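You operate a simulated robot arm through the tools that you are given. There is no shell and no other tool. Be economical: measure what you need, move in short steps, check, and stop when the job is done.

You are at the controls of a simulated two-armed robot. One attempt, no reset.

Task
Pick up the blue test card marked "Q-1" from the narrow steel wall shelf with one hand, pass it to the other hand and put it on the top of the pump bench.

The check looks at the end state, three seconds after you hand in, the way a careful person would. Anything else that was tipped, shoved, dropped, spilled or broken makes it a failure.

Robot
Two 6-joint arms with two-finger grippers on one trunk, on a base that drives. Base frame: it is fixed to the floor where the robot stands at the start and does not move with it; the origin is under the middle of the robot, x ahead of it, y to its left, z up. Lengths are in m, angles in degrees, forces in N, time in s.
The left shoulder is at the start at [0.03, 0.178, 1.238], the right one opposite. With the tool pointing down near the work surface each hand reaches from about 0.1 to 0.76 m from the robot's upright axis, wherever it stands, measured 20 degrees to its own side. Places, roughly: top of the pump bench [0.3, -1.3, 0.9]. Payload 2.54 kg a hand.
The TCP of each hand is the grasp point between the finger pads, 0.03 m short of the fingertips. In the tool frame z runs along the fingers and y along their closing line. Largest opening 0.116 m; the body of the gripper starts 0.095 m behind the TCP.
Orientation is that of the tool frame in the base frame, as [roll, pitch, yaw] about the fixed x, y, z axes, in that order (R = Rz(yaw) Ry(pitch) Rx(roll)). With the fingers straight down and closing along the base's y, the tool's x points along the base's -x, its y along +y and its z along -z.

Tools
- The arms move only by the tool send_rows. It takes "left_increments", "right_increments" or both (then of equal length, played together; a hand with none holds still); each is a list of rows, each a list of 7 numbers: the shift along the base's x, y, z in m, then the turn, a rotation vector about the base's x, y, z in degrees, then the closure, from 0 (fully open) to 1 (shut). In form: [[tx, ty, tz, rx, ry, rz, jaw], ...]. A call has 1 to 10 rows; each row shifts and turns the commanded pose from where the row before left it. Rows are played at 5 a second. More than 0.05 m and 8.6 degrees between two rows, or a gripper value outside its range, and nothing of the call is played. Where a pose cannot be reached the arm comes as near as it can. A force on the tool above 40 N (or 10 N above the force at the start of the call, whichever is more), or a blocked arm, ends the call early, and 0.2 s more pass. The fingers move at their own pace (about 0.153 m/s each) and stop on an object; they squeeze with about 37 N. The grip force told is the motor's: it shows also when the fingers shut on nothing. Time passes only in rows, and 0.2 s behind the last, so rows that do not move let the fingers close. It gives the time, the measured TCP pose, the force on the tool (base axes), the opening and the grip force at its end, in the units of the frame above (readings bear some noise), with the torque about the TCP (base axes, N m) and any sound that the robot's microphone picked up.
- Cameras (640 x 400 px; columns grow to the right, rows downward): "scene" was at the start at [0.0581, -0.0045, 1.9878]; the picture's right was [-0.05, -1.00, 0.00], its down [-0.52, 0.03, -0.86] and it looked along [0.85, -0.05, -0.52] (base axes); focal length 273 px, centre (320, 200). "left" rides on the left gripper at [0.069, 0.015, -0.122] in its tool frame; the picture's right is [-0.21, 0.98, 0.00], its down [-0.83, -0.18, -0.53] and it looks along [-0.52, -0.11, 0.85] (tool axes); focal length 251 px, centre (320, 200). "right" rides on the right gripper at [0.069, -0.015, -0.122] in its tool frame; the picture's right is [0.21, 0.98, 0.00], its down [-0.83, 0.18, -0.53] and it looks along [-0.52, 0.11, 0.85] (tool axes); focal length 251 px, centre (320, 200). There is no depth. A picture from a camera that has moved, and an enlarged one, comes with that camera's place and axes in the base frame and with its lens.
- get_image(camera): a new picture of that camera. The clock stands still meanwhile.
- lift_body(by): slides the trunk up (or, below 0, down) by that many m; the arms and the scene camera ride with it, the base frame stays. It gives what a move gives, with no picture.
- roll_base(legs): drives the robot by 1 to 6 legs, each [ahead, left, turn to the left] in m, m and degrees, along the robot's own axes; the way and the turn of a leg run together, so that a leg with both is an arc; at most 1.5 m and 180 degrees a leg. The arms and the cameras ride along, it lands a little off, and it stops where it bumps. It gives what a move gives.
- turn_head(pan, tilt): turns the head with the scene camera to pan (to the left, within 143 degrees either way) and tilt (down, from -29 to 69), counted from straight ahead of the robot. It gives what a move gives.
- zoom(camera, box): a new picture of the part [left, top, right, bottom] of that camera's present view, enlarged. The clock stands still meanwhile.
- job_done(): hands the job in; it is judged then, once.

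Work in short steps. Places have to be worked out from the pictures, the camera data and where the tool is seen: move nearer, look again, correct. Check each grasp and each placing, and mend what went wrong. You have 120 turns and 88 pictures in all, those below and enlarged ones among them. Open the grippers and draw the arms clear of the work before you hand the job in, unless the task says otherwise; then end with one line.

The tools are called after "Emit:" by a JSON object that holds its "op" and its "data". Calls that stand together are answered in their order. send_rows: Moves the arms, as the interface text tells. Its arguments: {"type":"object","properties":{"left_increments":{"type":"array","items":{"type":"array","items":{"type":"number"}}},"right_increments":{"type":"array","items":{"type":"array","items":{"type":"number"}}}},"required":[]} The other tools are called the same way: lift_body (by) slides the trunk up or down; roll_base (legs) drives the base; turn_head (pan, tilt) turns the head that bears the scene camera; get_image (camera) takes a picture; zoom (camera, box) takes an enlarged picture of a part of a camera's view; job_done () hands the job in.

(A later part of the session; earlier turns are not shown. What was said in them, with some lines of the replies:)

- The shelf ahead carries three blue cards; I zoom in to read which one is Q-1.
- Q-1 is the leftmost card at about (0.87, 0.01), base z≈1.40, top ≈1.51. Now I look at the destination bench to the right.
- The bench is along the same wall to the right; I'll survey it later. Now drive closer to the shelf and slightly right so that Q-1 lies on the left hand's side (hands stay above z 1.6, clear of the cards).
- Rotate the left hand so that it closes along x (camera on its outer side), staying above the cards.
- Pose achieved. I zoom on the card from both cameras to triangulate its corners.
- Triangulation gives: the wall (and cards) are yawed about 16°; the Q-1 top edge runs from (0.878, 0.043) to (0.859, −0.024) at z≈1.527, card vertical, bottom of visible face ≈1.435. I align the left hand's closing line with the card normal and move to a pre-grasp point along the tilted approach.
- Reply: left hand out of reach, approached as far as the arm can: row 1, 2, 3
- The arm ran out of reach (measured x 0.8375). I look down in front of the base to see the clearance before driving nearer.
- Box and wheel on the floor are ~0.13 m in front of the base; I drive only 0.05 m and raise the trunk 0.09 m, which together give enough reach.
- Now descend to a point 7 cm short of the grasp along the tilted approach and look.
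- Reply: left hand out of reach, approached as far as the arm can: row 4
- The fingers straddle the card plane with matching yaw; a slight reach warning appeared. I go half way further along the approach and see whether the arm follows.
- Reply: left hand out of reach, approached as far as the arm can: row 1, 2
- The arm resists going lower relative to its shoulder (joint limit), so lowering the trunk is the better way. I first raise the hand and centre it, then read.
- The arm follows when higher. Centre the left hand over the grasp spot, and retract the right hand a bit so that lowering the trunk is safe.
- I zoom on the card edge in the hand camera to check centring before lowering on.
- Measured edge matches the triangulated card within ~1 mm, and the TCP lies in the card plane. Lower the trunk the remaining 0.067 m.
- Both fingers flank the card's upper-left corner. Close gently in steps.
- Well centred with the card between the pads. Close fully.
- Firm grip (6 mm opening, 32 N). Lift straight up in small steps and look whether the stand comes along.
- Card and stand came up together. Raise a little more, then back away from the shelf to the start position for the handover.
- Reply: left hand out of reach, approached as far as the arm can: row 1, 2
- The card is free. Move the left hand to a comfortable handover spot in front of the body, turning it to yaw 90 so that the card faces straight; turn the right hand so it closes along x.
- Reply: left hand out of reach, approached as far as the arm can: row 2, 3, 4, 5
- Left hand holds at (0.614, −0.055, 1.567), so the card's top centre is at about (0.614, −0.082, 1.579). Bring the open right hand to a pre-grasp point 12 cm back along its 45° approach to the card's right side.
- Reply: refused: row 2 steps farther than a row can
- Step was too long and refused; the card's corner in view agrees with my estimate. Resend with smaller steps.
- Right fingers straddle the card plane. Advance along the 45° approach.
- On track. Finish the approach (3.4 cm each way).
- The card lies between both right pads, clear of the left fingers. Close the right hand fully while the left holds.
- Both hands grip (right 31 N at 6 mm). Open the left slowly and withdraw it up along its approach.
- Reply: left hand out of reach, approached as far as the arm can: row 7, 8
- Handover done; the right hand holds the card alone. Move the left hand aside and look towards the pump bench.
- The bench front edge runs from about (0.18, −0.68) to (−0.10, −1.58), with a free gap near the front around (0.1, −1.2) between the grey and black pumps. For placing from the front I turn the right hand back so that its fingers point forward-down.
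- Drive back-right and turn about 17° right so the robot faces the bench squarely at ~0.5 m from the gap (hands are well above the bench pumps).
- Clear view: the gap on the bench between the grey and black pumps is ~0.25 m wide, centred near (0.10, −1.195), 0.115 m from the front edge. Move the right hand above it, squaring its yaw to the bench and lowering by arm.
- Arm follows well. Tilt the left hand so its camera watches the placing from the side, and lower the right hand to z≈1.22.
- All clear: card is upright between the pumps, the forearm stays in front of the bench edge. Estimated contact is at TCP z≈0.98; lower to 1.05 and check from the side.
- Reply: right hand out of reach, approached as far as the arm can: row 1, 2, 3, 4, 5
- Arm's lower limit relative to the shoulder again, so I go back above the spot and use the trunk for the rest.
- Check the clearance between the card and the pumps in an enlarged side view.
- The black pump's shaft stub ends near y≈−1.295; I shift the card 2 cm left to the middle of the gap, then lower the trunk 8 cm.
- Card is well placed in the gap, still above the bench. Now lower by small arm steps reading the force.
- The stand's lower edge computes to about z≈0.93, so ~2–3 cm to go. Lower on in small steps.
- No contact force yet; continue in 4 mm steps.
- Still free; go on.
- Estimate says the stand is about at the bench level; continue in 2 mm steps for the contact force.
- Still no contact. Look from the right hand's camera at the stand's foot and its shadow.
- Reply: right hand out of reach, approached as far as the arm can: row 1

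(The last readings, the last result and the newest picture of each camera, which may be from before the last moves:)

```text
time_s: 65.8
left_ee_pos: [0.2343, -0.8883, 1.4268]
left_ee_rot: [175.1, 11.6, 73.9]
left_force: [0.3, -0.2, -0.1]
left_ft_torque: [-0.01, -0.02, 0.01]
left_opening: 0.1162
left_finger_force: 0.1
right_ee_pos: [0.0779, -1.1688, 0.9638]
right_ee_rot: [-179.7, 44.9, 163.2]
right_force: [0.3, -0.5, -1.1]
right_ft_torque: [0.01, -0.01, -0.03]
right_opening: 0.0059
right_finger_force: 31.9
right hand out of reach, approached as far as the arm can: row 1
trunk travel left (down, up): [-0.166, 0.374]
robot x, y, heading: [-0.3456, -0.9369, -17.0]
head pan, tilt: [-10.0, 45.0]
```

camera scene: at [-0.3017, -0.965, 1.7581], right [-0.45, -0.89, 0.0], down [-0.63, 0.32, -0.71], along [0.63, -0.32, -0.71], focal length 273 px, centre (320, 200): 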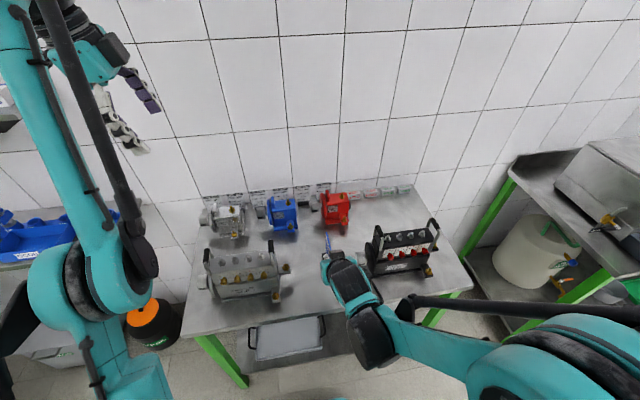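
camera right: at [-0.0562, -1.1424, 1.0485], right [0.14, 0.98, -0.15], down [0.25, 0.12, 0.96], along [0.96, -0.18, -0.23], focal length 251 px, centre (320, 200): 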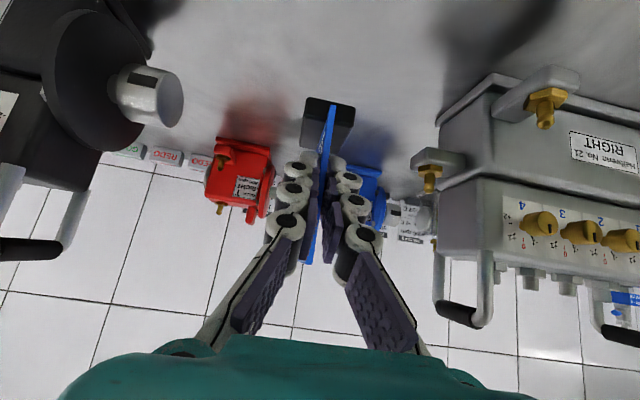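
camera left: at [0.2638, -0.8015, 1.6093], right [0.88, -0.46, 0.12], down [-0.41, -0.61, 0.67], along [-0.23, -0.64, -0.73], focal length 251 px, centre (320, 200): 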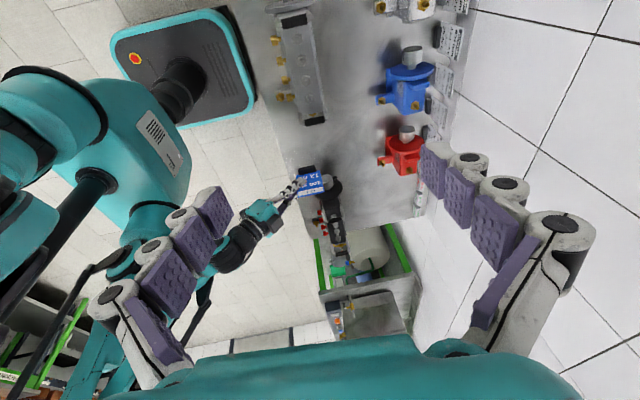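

The arm hit its lower limit; continue with tiny trunk steps.

Emit:
{"op": "lift_body", "data": {"by": -0.003}}

Emit:
{"op": "lift_body", "data": {"by": -0.003}}

Emit:
{"op": "zoom", "data": {"camera": "left", "box": [280, 130, 360, 210]}}

```text
time_s: 66.3
left_ee_pos: [0.2349, -0.8898, 1.4242]
left_ee_rot: [175.0, 11.7, 73.8]
left_force: [0.1, 0.1, 0.2]
left_ft_torque: [0.01, -0.01, 0.0]
left_opening: 0.1161
left_finger_force: 0.0
right_ee_pos: [0.0778, -1.1692, 0.9618]
right_ee_rot: [-179.7, 44.9, 163.1]
right_force: [0.0, 0.2, 0.0]
right_ft_torque: [0.01, 0.07, 0.06]
right_opening: 0.0061
right_finger_force: 32.5
trunk travel left (down, up): [-0.163, 0.377]
robot x, y, heading: [-0.3392, -0.9357, -17.0]
head pan, tilt: [-10.0, 45.0]
```

```text
time_s: 66.8
left_ee_pos: [0.2346, -0.8883, 1.4216]
left_ee_rot: [175.1, 11.7, 73.9]
left_force: [-0.1, -0.5, 0.5]
left_ft_torque: [-0.02, -0.04, 0.02]
left_opening: 0.1159
left_finger_force: 0.0
right_ee_pos: [0.0768, -1.1687, 0.958]
right_ee_rot: [-179.8, 44.9, 163.1]
right_force: [-1.2, -0.5, -1.0]
right_ft_torque: [-0.02, 0.03, 0.03]
right_opening: 0.0061
right_finger_force: 31.4
trunk travel left (down, up): [-0.16, 0.38]
robot x, y, heading: [-0.3433, -0.9328, -17.0]
head pan, tilt: [-10.0, 45.0]
```

```text
5.00 times, centred on (320, 170) of left
camera zoom: at [0.2639, -0.8015, 1.5281], right [0.88, -0.46, 0.12], down [-0.41, -0.61, 0.67], along [-0.23, -0.64, -0.73], focal length 1257 px, centre (320, 350)
```

zoom: 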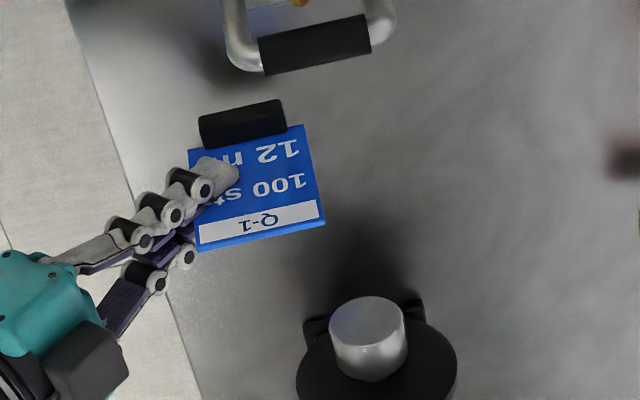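

No contact at TCP z 0.958; keep stepping down and watching force and torque.

Emit:
{"op": "lift_body", "data": {"by": -0.003}}

Emit:
{"op": "lift_body", "data": {"by": -0.003}}

Emit:
{"op": "lift_body", "data": {"by": -0.003}}

```text
time_s: 67.3
left_ee_pos: [0.2334, -0.889, 1.4182]
left_ee_rot: [175.1, 11.7, 74.0]
left_force: [0.3, -0.1, 0.1]
left_ft_torque: [-0.01, 0.0, 0.01]
left_opening: 0.1162
left_finger_force: 0.2
right_ee_pos: [0.078, -1.1696, 0.9561]
right_ee_rot: [-179.6, 44.9, 163.1]
right_force: [0.0, 0.7, -0.6]
right_ft_torque: [-0.03, 0.02, 0.01]
right_opening: 0.0061
right_finger_force: 32.2
trunk travel left (down, up): [-0.157, 0.383]
robot x, y, heading: [-0.3431, -0.9384, -16.9]
head pan, tilt: [-10.0, 45.0]
```

```text
time_s: 67.8
left_ee_pos: [0.2354, -0.8872, 1.415]
left_ee_rot: [175.2, 11.7, 73.9]
left_force: [-0.2, 1.0, -0.7]
left_ft_torque: [0.0, 0.02, 0.0]
left_opening: 0.1159
left_finger_force: 0.0
right_ee_pos: [0.0781, -1.1686, 0.9522]
right_ee_rot: [-179.7, 44.9, 163.0]
right_force: [-0.1, -0.1, -0.1]
right_ft_torque: [-0.05, -0.01, -0.01]
right_opening: 0.006
right_finger_force: 32.5
trunk travel left (down, up): [-0.154, 0.386]
robot x, y, heading: [-0.3431, -0.9364, -17.1]
head pan, tilt: [-10.0, 45.0]
```

```text
time_s: 68.4
left_ee_pos: [0.234, -0.8894, 1.4126]
left_ee_rot: [175.2, 11.7, 73.9]
left_force: [-0.1, -0.3, -0.1]
left_ft_torque: [-0.02, 0.01, 0.0]
left_opening: 0.1159
left_finger_force: 0.0
right_ee_pos: [0.0771, -1.1684, 0.9485]
right_ee_rot: [-179.7, 44.9, 163.1]
right_force: [-0.4, -0.6, -0.2]
right_ft_torque: [-0.02, 0.02, 0.0]
right_opening: 0.0062
right_finger_force: 32.0
trunk travel left (down, up): [-0.151, 0.389]
robot x, y, heading: [-0.3419, -0.9351, -17.1]
head pan, tilt: [-10.0, 45.0]
```

Nothing yet, card not slipping in the grip; continue.

Emit:
{"op": "lift_body", "data": {"by": -0.003}}

Emit:
{"op": "lift_body", "data": {"by": -0.003}}

Emit:
{"op": "zoom", "data": {"camera": "left", "box": [280, 130, 360, 210]}}

Emit:
{"op": "zoom", "data": {"camera": "scene", "box": [280, 200, 360, 250]}}

```text
time_s: 68.9
left_ee_pos: [0.2339, -0.8882, 1.4088]
left_ee_rot: [175.0, 11.7, 73.9]
left_force: [-0.2, 0.1, 0.0]
left_ft_torque: [-0.01, -0.04, -0.01]
left_opening: 0.116
left_finger_force: 0.2
right_ee_pos: [0.0768, -1.1691, 0.9458]
right_ee_rot: [-179.8, 44.8, 163.2]
right_force: [-0.1, 0.5, -0.8]
right_ft_torque: [0.01, 0.05, 0.02]
right_opening: 0.0058
right_finger_force: 31.9
trunk travel left (down, up): [-0.148, 0.392]
robot x, y, heading: [-0.345, -0.9385, -17.2]
head pan, tilt: [-10.0, 45.0]
```

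```text
time_s: 69.4
left_ee_pos: [0.2356, -0.888, 1.4065]
left_ee_rot: [175.0, 11.6, 73.9]
left_force: [0.8, 0.7, 0.2]
left_ft_torque: [-0.03, -0.03, -0.03]
left_opening: 0.1162
left_finger_force: 0.0
right_ee_pos: [0.0776, -1.1679, 0.9435]
right_ee_rot: [-179.6, 44.9, 163.1]
right_force: [0.1, 0.1, -1.6]
right_ft_torque: [0.04, 0.0, 0.01]
right_opening: 0.0061
right_finger_force: 32.0
trunk travel left (down, up): [-0.145, 0.395]
robot x, y, heading: [-0.3428, -0.9348, -16.9]
head pan, tilt: [-10.0, 45.0]
```

```text
5.00 times, centred on (320, 170) of left
camera zoom: at [0.2638, -0.8015, 1.5131], right [0.88, -0.46, 0.12], down [-0.41, -0.61, 0.67], along [-0.23, -0.64, -0.73], focal length 1257 px, centre (320, 350)
```

zoom: 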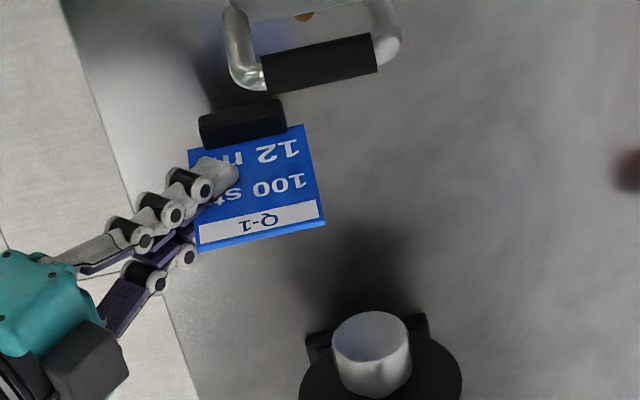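

```text
8.00 times, centred on (320, 225) of scene
camera zoom: at [-0.3016, -0.965, 1.662], right [-0.45, -0.89, 0.0], down [-0.63, 0.32, -0.71], along [0.63, -0.32, -0.71], focal length 2185 px, centre (320, 0)
```

zoom: 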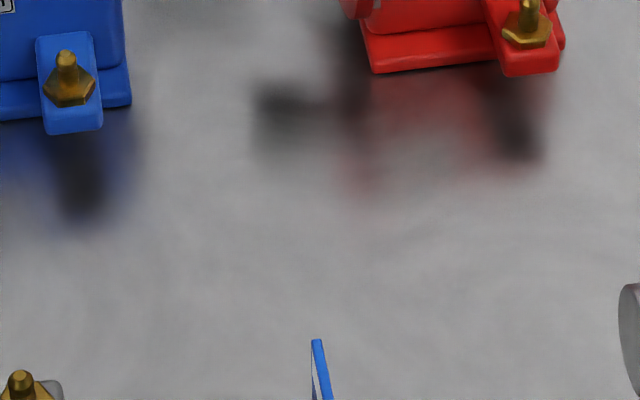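

Triangulating a bolt on the red pump's foot gives z≈0.908, so the bench top is nearer 0.87 — contact should come soon. Continue.

Emit:
{"op": "lift_body", "data": {"by": -0.003}}

Emit:
{"op": "lift_body", "data": {"by": -0.003}}

Emit:
{"op": "lift_body", "data": {"by": -0.003}}

```text
time_s: 69.9
left_ee_pos: [0.2345, -0.8878, 1.4036]
left_ee_rot: [175.1, 11.7, 73.9]
left_force: [-0.5, 0.0, 0.8]
left_ft_torque: [-0.01, -0.01, -0.04]
left_opening: 0.1159
left_finger_force: 0.0
right_ee_pos: [0.0763, -1.1687, 0.9401]
right_ee_rot: [-179.8, 44.9, 163.2]
right_force: [-0.8, 0.8, 0.0]
right_ft_torque: [-0.01, -0.02, -0.02]
right_opening: 0.0061
right_finger_force: 32.3
trunk travel left (down, up): [-0.142, 0.398]
robot x, y, heading: [-0.3439, -0.9382, -16.9]
head pan, tilt: [-10.0, 45.0]
```

```text
time_s: 70.5
left_ee_pos: [0.2336, -0.8882, 1.4014]
left_ee_rot: [175.1, 11.7, 73.9]
left_force: [-0.5, -0.1, 0.7]
left_ft_torque: [0.0, 0.02, -0.02]
left_opening: 0.116
left_finger_force: 0.1
right_ee_pos: [0.0772, -1.169, 0.9353]
right_ee_rot: [-179.7, 44.9, 163.1]
right_force: [0.2, 0.7, -0.1]
right_ft_torque: [-0.02, 0.0, 0.01]
right_opening: 0.0058
right_finger_force: 32.3
trunk travel left (down, up): [-0.139, 0.401]
robot x, y, heading: [-0.3453, -0.938, -16.9]
head pan, tilt: [-10.0, 45.0]
```

```text
time_s: 71.0
left_ee_pos: [0.2355, -0.8875, 1.3974]
left_ee_rot: [175.1, 11.8, 73.9]
left_force: [-0.3, -0.2, -0.1]
left_ft_torque: [-0.01, 0.03, 0.0]
left_opening: 0.116
left_finger_force: 0.0
right_ee_pos: [0.0772, -1.1688, 0.9343]
right_ee_rot: [-179.6, 44.8, 163.1]
right_force: [-0.3, 0.2, -0.7]
right_ft_torque: [-0.01, 0.05, 0.01]
right_opening: 0.006
right_finger_force: 31.9
trunk travel left (down, up): [-0.136, 0.404]
robot x, y, heading: [-0.3426, -0.9347, -17.1]
head pan, tilt: [-10.0, 45.0]
```

Still free at 0.934. Look at the stand's foot again from the right camera.

Emit:
{"op": "zoom", "data": {"camera": "right", "box": [220, 20, 420, 200]}}

Emit:
{"op": "zoom", "data": {"camera": "left", "box": [240, 90, 400, 220]}}

```text
2.22 times, centred on (320, 110) of right
camera zoom: at [-0.0559, -1.1428, 0.9721], right [0.14, 0.98, -0.15], down [0.25, 0.12, 0.96], along [0.96, -0.18, -0.23], focal length 559 px, centre (320, 400)
```

zoom: 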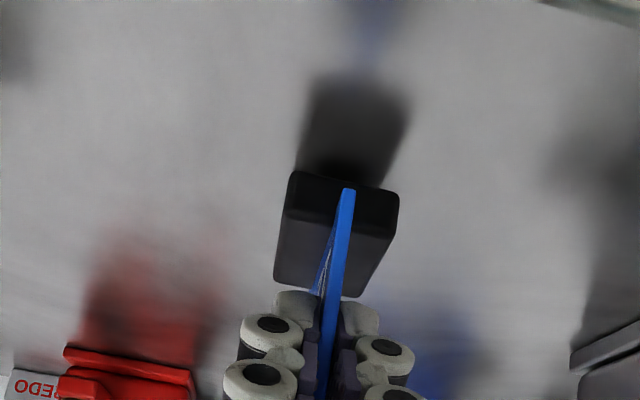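

```text
3.08 times, centred on (320, 155) of left
camera zoom: at [0.2639, -0.8015, 1.5041], right [0.88, -0.46, 0.12], down [-0.41, -0.61, 0.67], along [-0.23, -0.64, -0.73], focal length 774 px, centre (320, 338)
```

zoom: 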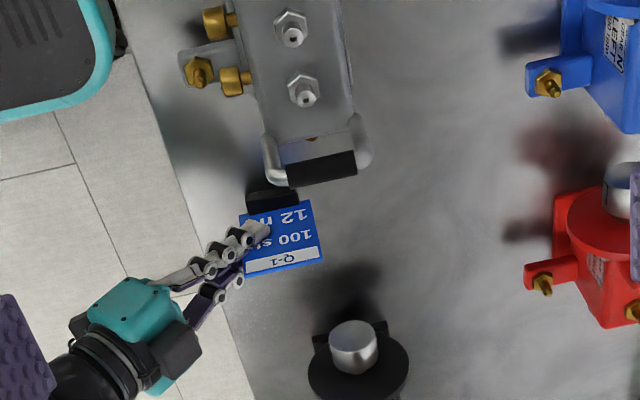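

The stand's mirror image in the steel is now almost touching its foot — a few mm left. Step 2 mm at a time.

Emit:
{"op": "lift_body", "data": {"by": -0.002}}

Emit:
{"op": "lift_body", "data": {"by": -0.002}}

Emit:
{"op": "zoom", "data": {"camera": "right", "box": [270, 60, 370, 160]}}

```text
time_s: 71.5
left_ee_pos: [0.2344, -0.8889, 1.3951]
left_ee_rot: [175.1, 11.8, 73.9]
left_force: [-1.3, -1.2, -0.3]
left_ft_torque: [-0.02, 0.01, 0.0]
left_opening: 0.1162
left_finger_force: 0.0
right_ee_pos: [0.0777, -1.1685, 0.9321]
right_ee_rot: [-179.7, 44.9, 163.1]
right_force: [-1.2, 0.1, -0.2]
right_ft_torque: [0.02, 0.02, -0.02]
right_opening: 0.0059
right_finger_force: 32.1
trunk travel left (down, up): [-0.134, 0.406]
robot x, y, heading: [-0.3443, -0.9357, -16.7]
head pan, tilt: [-10.0, 45.0]
```

```text
time_s: 72.0
left_ee_pos: [0.2341, -0.8871, 1.3936]
left_ee_rot: [175.1, 11.7, 73.9]
left_force: [-0.1, 0.3, 0.6]
left_ft_torque: [-0.01, 0.05, 0.0]
left_opening: 0.1159
left_finger_force: 0.1
right_ee_pos: [0.0772, -1.1687, 0.9299]
right_ee_rot: [-179.6, 44.8, 163.0]
right_force: [0.8, -0.4, -1.3]
right_ft_torque: [0.05, 0.0, 0.02]
right_opening: 0.0062
right_finger_force: 32.1
trunk travel left (down, up): [-0.132, 0.408]
robot x, y, heading: [-0.3408, -0.9392, -16.9]
head pan, tilt: [-10.0, 45.0]
```

```text
4.00 times, centred on (320, 110) of right
camera zoom: at [-0.0559, -1.1428, 0.9681], right [0.14, 0.98, -0.15], down [0.25, 0.12, 0.96], along [0.96, -0.18, -0.23], focal length 1006 px, centre (320, 560)
```

zoom: 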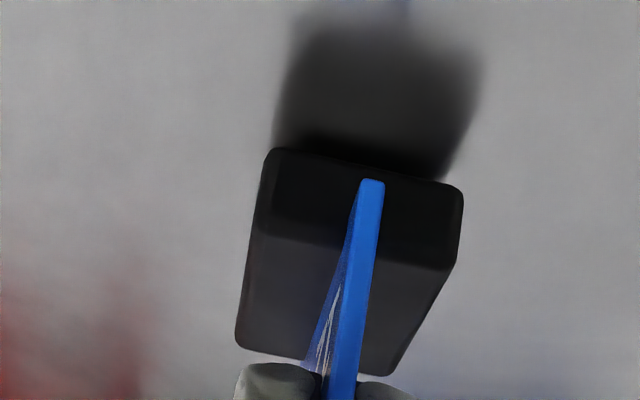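

Nearly touching. Continue 2 mm steps until force shows.

Emit:
{"op": "lift_body", "data": {"by": -0.002}}

Emit:
{"op": "lift_body", "data": {"by": -0.002}}

Emit:
{"op": "zoom", "data": {"camera": "right", "box": [270, 60, 370, 160]}}

```text
time_s: 72.5
left_ee_pos: [0.2347, -0.8882, 1.3907]
left_ee_rot: [175.2, 11.7, 73.9]
left_force: [0.1, -0.5, 0.8]
left_ft_torque: [0.03, 0.0, 0.01]
left_opening: 0.1159
left_finger_force: 0.1
right_ee_pos: [0.0773, -1.1678, 0.9289]
right_ee_rot: [-179.6, 44.9, 163.1]
right_force: [0.7, 0.6, 0.0]
right_ft_torque: [0.04, 0.03, -0.04]
right_opening: 0.0059
right_finger_force: 31.8
trunk travel left (down, up): [-0.13, 0.41]
robot x, y, heading: [-0.3465, -0.9378, -16.9]
head pan, tilt: [-10.0, 45.0]
```

```text
time_s: 73.0
left_ee_pos: [0.2341, -0.8892, 1.3892]
left_ee_rot: [175.1, 11.7, 73.8]
left_force: [0.4, 0.7, -0.7]
left_ft_torque: [0.0, 0.0, 0.03]
left_opening: 0.1158
left_finger_force: 0.0
right_ee_pos: [0.0768, -1.1681, 0.9258]
right_ee_rot: [-179.6, 44.8, 163.1]
right_force: [-0.8, -0.4, -0.8]
right_ft_torque: [0.0, 0.02, -0.02]
right_opening: 0.0061
right_finger_force: 32.1
trunk travel left (down, up): [-0.128, 0.412]
robot x, y, heading: [-0.3398, -0.9333, -17.2]
head pan, tilt: [-10.0, 45.0]
```

```text
4.00 times, centred on (320, 110) of right
camera zoom: at [-0.0559, -1.1428, 0.9641], right [0.14, 0.98, -0.15], down [0.25, 0.12, 0.96], along [0.96, -0.18, -0.23], focal length 1006 px, centre (320, 560)
```

zoom: 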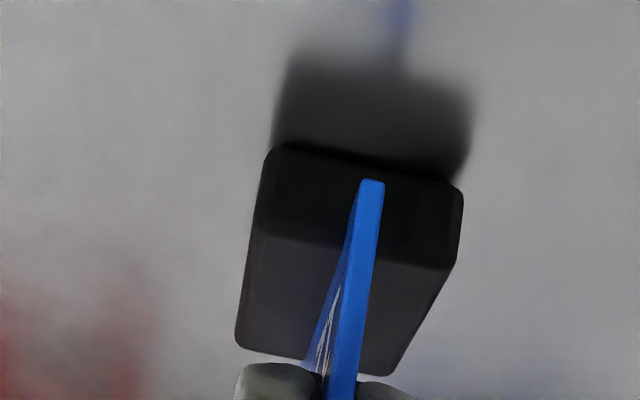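

Reflection is now closing fully on the foot. One or two more steps.

Emit:
{"op": "lift_body", "data": {"by": -0.002}}

Emit:
{"op": "lift_body", "data": {"by": -0.001}}

Emit:
{"op": "zoom", "data": {"camera": "right", "box": [270, 60, 370, 160]}}

```text
time_s: 73.6
left_ee_pos: [0.2347, -0.8886, 1.3874]
left_ee_rot: [175.1, 11.7, 73.9]
left_force: [-0.2, 0.1, -0.3]
left_ft_torque: [0.02, 0.01, -0.01]
left_opening: 0.116
left_finger_force: 0.1
right_ee_pos: [0.0779, -1.1685, 0.9238]
right_ee_rot: [-179.8, 44.8, 163.0]
right_force: [0.4, 0.0, 1.6]
right_ft_torque: [0.04, -0.05, -0.01]
right_opening: 0.0057
right_finger_force: 31.4
trunk travel left (down, up): [-0.126, 0.414]
robot x, y, heading: [-0.3417, -0.9363, -17.1]
head pan, tilt: [-10.0, 45.0]
```

```text
time_s: 74.1
left_ee_pos: [0.2339, -0.8871, 1.3861]
left_ee_rot: [175.1, 11.6, 73.9]
left_force: [0.3, 0.9, -0.6]
left_ft_torque: [-0.01, -0.01, 0.0]
left_opening: 0.116
left_finger_force: 0.1
right_ee_pos: [0.0778, -1.1685, 0.923]
right_ee_rot: [-179.7, 45.0, 163.1]
right_force: [0.2, -1.1, 11.9]
right_ft_torque: [-0.08, -0.6, -0.04]
right_opening: 0.006
right_finger_force: 31.9
trunk travel left (down, up): [-0.125, 0.415]
robot x, y, heading: [-0.3471, -0.9381, -17.3]
head pan, tilt: [-10.0, 45.0]
```

```text
4.00 times, centred on (320, 110) of right
camera zoom: at [-0.0561, -1.1428, 0.9615], right [0.14, 0.98, -0.16], down [0.25, 0.12, 0.96], along [0.96, -0.18, -0.23], focal length 1006 px, centre (320, 560)
```

zoom: 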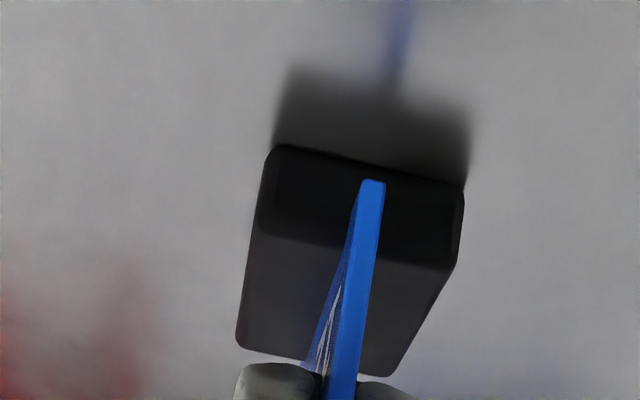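

Contact: 12 N upward at TCP z 0.923. Ease off 1 mm with the arm and open gradually.

Emit:
{"op": "send_rows", "data": {"right_increments": [[0, 0, 0.0007, 0, 0, 0, 1], [0, 0, 0, 0, 0, 0, 0.95], [0, 0, 0, 0, 0, 0, 0.9], [0, 0, 0, 0, 0, 0, 0.8], [0, 0, 0, 0, 0, 0, 0.65], [0, 0, 0, 0, 0, 0, 0.6], [0, 0, 0, 0, 0, 0, 0.6]]}}

Emit:
{"op": "zoom", "data": {"camera": "right", "box": [220, 40, 420, 240]}}

Emit:
{"op": "zoom", "data": {"camera": "left", "box": [240, 90, 400, 220]}}

```text
time_s: 75.7
left_ee_pos: [0.2348, -0.8882, 1.3858]
left_ee_rot: [175.1, 11.7, 73.9]
left_force: [0.4, -0.2, -0.3]
left_ft_torque: [0.01, -0.04, 0.0]
left_opening: 0.116
left_finger_force: 0.1
right_ee_pos: [0.0775, -1.1676, 0.9236]
right_ee_rot: [-179.7, 44.8, 163.2]
right_force: [0.0, 0.5, 0.2]
right_ft_torque: [0.0, 0.03, 0.0]
right_opening: 0.0463
right_finger_force: 0.1
trunk travel left (down, up): [-0.125, 0.415]
robot x, y, heading: [-0.3452, -0.9359, -17.0]
head pan, tilt: [-10.0, 45.0]
```

```text
2.00 times, centred on (320, 140) of right
camera zoom: at [-0.0557, -1.1429, 0.9616], right [0.14, 0.98, -0.15], down [0.25, 0.12, 0.96], along [0.96, -0.18, -0.23], focal length 503 px, centre (320, 320)
```

zoom: 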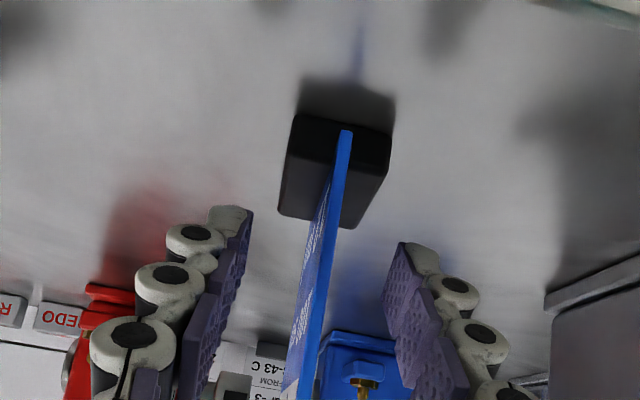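

```text
3.08 times, centred on (320, 155) of left
camera zoom: at [0.2639, -0.8015, 1.4931], right [0.88, -0.46, 0.12], down [-0.41, -0.61, 0.67], along [-0.23, -0.64, -0.73], focal length 774 px, centre (320, 338)
```

zoom: 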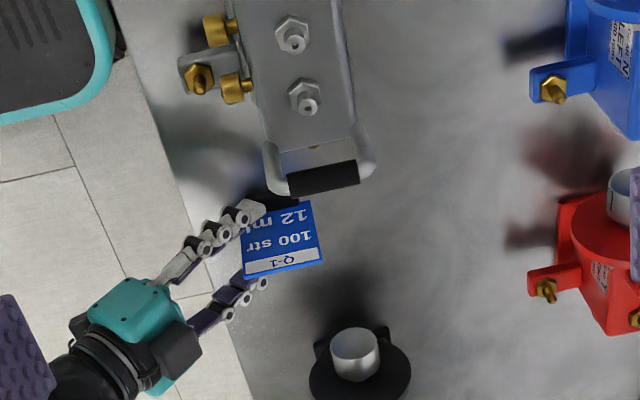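

The card stands by itself between the open fingers. Withdraw straight up by trunk (fingers slide up along both faces without touching).

Emit:
{"op": "lift_body", "data": {"by": 0.05}}

Emit:
{"op": "lift_body", "data": {"by": 0.1}}

Emit:
{"op": "zoom", "data": {"camera": "left", "box": [240, 60, 400, 220]}}

Emit:
{"op": "get_image", "data": {"camera": "scene"}}

```text
time_s: 76.6
left_ee_pos: [0.234, -0.8886, 1.4357]
left_ee_rot: [175.0, 11.7, 73.9]
left_force: [0.2, -1.0, -0.6]
left_ft_torque: [-0.01, 0.03, -0.01]
left_opening: 0.1161
left_finger_force: 0.1
right_ee_pos: [0.0781, -1.1674, 0.9737]
right_ee_rot: [-179.7, 44.9, 163.1]
right_force: [0.4, -0.5, 0.4]
right_ft_torque: [0.0, 0.02, 0.01]
right_opening: 0.0463
right_finger_force: 0.0
trunk travel left (down, up): [-0.175, 0.365]
robot x, y, heading: [-0.3426, -0.9344, -17.2]
head pan, tilt: [-10.0, 45.0]
```

```text
time_s: 77.9
left_ee_pos: [0.2357, -0.8877, 1.537]
left_ee_rot: [175.1, 11.7, 73.9]
left_force: [-0.3, -0.2, 0.2]
left_ft_torque: [-0.01, 0.02, -0.01]
left_opening: 0.1158
left_finger_force: 0.1
right_ee_pos: [0.0775, -1.169, 1.0735]
right_ee_rot: [-179.7, 45.0, 163.1]
right_force: [0.6, -0.4, -0.3]
right_ft_torque: [0.0, -0.01, 0.03]
right_opening: 0.0462
right_finger_force: 0.2
trunk travel left (down, up): [-0.275, 0.265]
robot x, y, heading: [-0.3446, -0.9393, -17.0]
head pan, tilt: [-10.0, 45.0]
```

```text
2.50 times, centred on (320, 140) of left
camera zoom: at [0.2641, -0.8015, 1.6429], right [0.88, -0.46, 0.12], down [-0.41, -0.61, 0.67], along [-0.23, -0.64, -0.73], focal length 629 px, centre (320, 350)
```

zoom: 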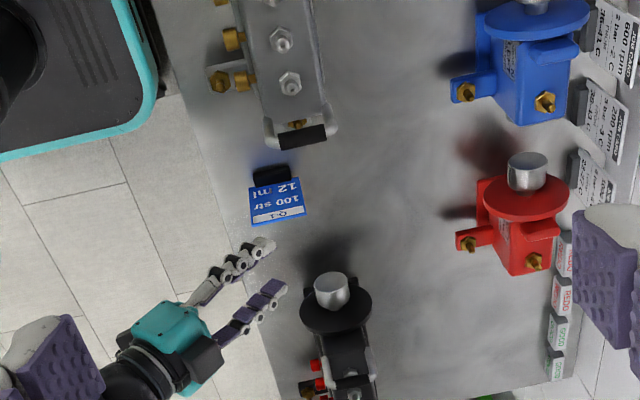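

```text
15 pictures are left
camera scene: at [-0.3013, -0.965, 1.7918], right [-0.45, -0.89, 0.0], down [-0.63, 0.32, -0.71], along [0.63, -0.32, -0.71], focal length 273 px, centre (320, 200)
```

scene: 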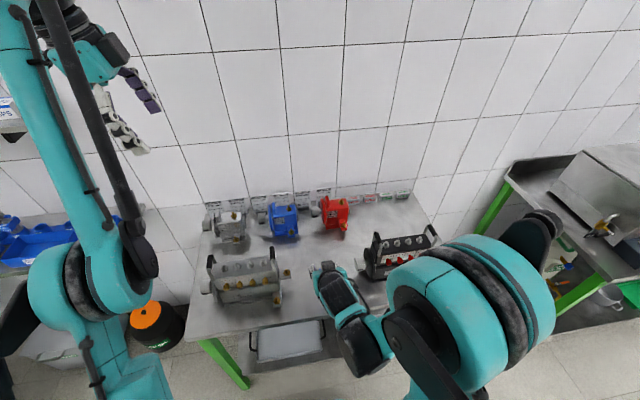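

Card stands on the bench, free of the hand. Raise further, back the robot away, open the gripper and verify.

Emit:
{"op": "lift_body", "data": {"by": 0.15}}

Emit:
{"op": "roll_base", "data": {"legs": [[-0.3, 0, 0]]}}

Emit:
{"op": "send_rows", "data": {"right_increments": [[0, 0, 0, 0, 0, 0, 0.3], [0, 0, 0, 0, 0, 0, 0], [0, 0, 0, 0, 0, 0, 0]]}}

Emit:
{"op": "turn_head", "data": {"pan": 0, "tilt": 40}}

Emit:
{"op": "get_image", "data": {"camera": "scene"}}

Emit:
{"op": "get_image", "data": {"camera": "left"}}

```text
time_s: 79.7
left_ee_pos: [0.2348, -0.8879, 1.6863]
left_ee_rot: [175.2, 11.7, 73.9]
left_force: [0.5, -0.4, 0.3]
left_ft_torque: [0.01, 0.01, 0.0]
left_opening: 0.1161
left_finger_force: 0.0
right_ee_pos: [0.0778, -1.1695, 1.2228]
right_ee_rot: [-179.7, 44.9, 163.1]
right_force: [0.1, -0.5, -0.3]
right_ft_torque: [0.02, 0.0, 0.0]
right_opening: 0.0463
right_finger_force: 0.0
trunk travel left (down, up): [-0.425, 0.115]
robot x, y, heading: [-0.3443, -0.9367, -17.2]
head pan, tilt: [-10.0, 45.0]
```

```text
time_s: 81.7
left_ee_pos: [-0.0534, -0.8, 1.6855]
left_ee_rot: [175.2, 11.8, 74.0]
left_force: [-0.3, -0.2, 0.4]
left_ft_torque: [0.01, -0.03, -0.02]
left_opening: 0.116
left_finger_force: 0.1
right_ee_pos: [-0.2107, -1.0811, 1.2232]
right_ee_rot: [-179.7, 44.9, 163.1]
right_force: [0.0, -0.1, 0.3]
right_ft_torque: [0.01, 0.02, 0.01]
right_opening: 0.0463
right_finger_force: 0.1
trunk travel left (down, up): [-0.425, 0.115]
robot x, y, heading: [-0.6358, -0.8468, -16.9]
head pan, tilt: [-10.0, 45.0]
```

```text
time_s: 82.5
left_ee_pos: [-0.0551, -0.7993, 1.6865]
left_ee_rot: [175.2, 11.7, 73.8]
left_force: [-0.1, -0.2, 0.1]
left_ft_torque: [-0.01, 0.0, 0.0]
left_opening: 0.1158
left_finger_force: 0.1
right_ee_pos: [-0.2119, -1.0796, 1.224]
right_ee_rot: [-179.8, 45.0, 163.1]
right_force: [0.3, -0.1, -0.6]
right_ft_torque: [-0.01, -0.02, -0.02]
right_opening: 0.1159
right_finger_force: 0.0
trunk travel left (down, up): [-0.425, 0.115]
robot x, y, heading: [-0.6328, -0.8511, -17.0]
head pan, tilt: [-10.0, 45.0]
```

```text
time_s: 83.2
left_ee_pos: [-0.0544, -0.7999, 1.6848]
left_ee_rot: [175.0, 11.7, 73.9]
left_force: [0.2, -0.3, -0.2]
left_ft_torque: [-0.02, 0.0, -0.01]
left_opening: 0.1159
left_finger_force: 0.0
right_ee_pos: [-0.2111, -1.081, 1.2241]
right_ee_rot: [-179.7, 44.9, 163.1]
right_force: [-0.3, -0.1, 0.0]
right_ft_torque: [-0.03, 0.01, 0.03]
right_opening: 0.1161
right_finger_force: 0.0
trunk travel left (down, up): [-0.425, 0.115]
robot x, y, heading: [-0.629, -0.8527, -17.0]
head pan, tilt: [0.0, 40.0]
```

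```text
14 pictures are left
camera scene: at [-0.5809, -0.8651, 1.9492], right [-0.29, -0.96, 0.0], down [-0.62, 0.19, -0.77], along [0.73, -0.22, -0.64], focal length 273 px, centre (320, 200)
```

scene: 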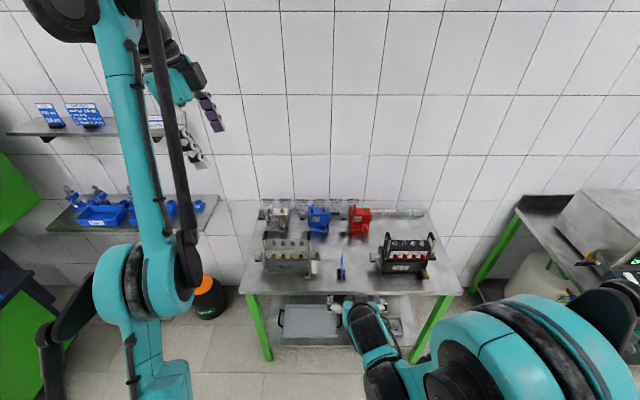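

```text
13 pictures are left
camera left: at [-0.0242, -0.7136, 1.7929], right [0.88, -0.46, 0.12], down [-0.41, -0.61, 0.67], along [-0.23, -0.64, -0.73], focal length 251 px, centre (320, 200)
```

left: 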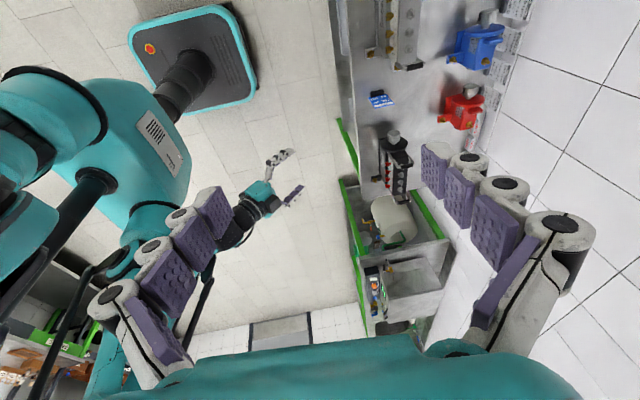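

The card stands upright on the bench, the pumps and the shelf items are undisturbed, and both hands are open and clear. Handing in.

Emit:
{"op": "job_done", "data": {}}

```text
The job is handed in.
```

The Q-1 card now stands upright on top of the pump bench, in the gap between the grey and black pumps. The left hand took it from the shelf and passed it to the right hand, which set it down. The last pictures show nothing else moved, and both hands are open and clear.
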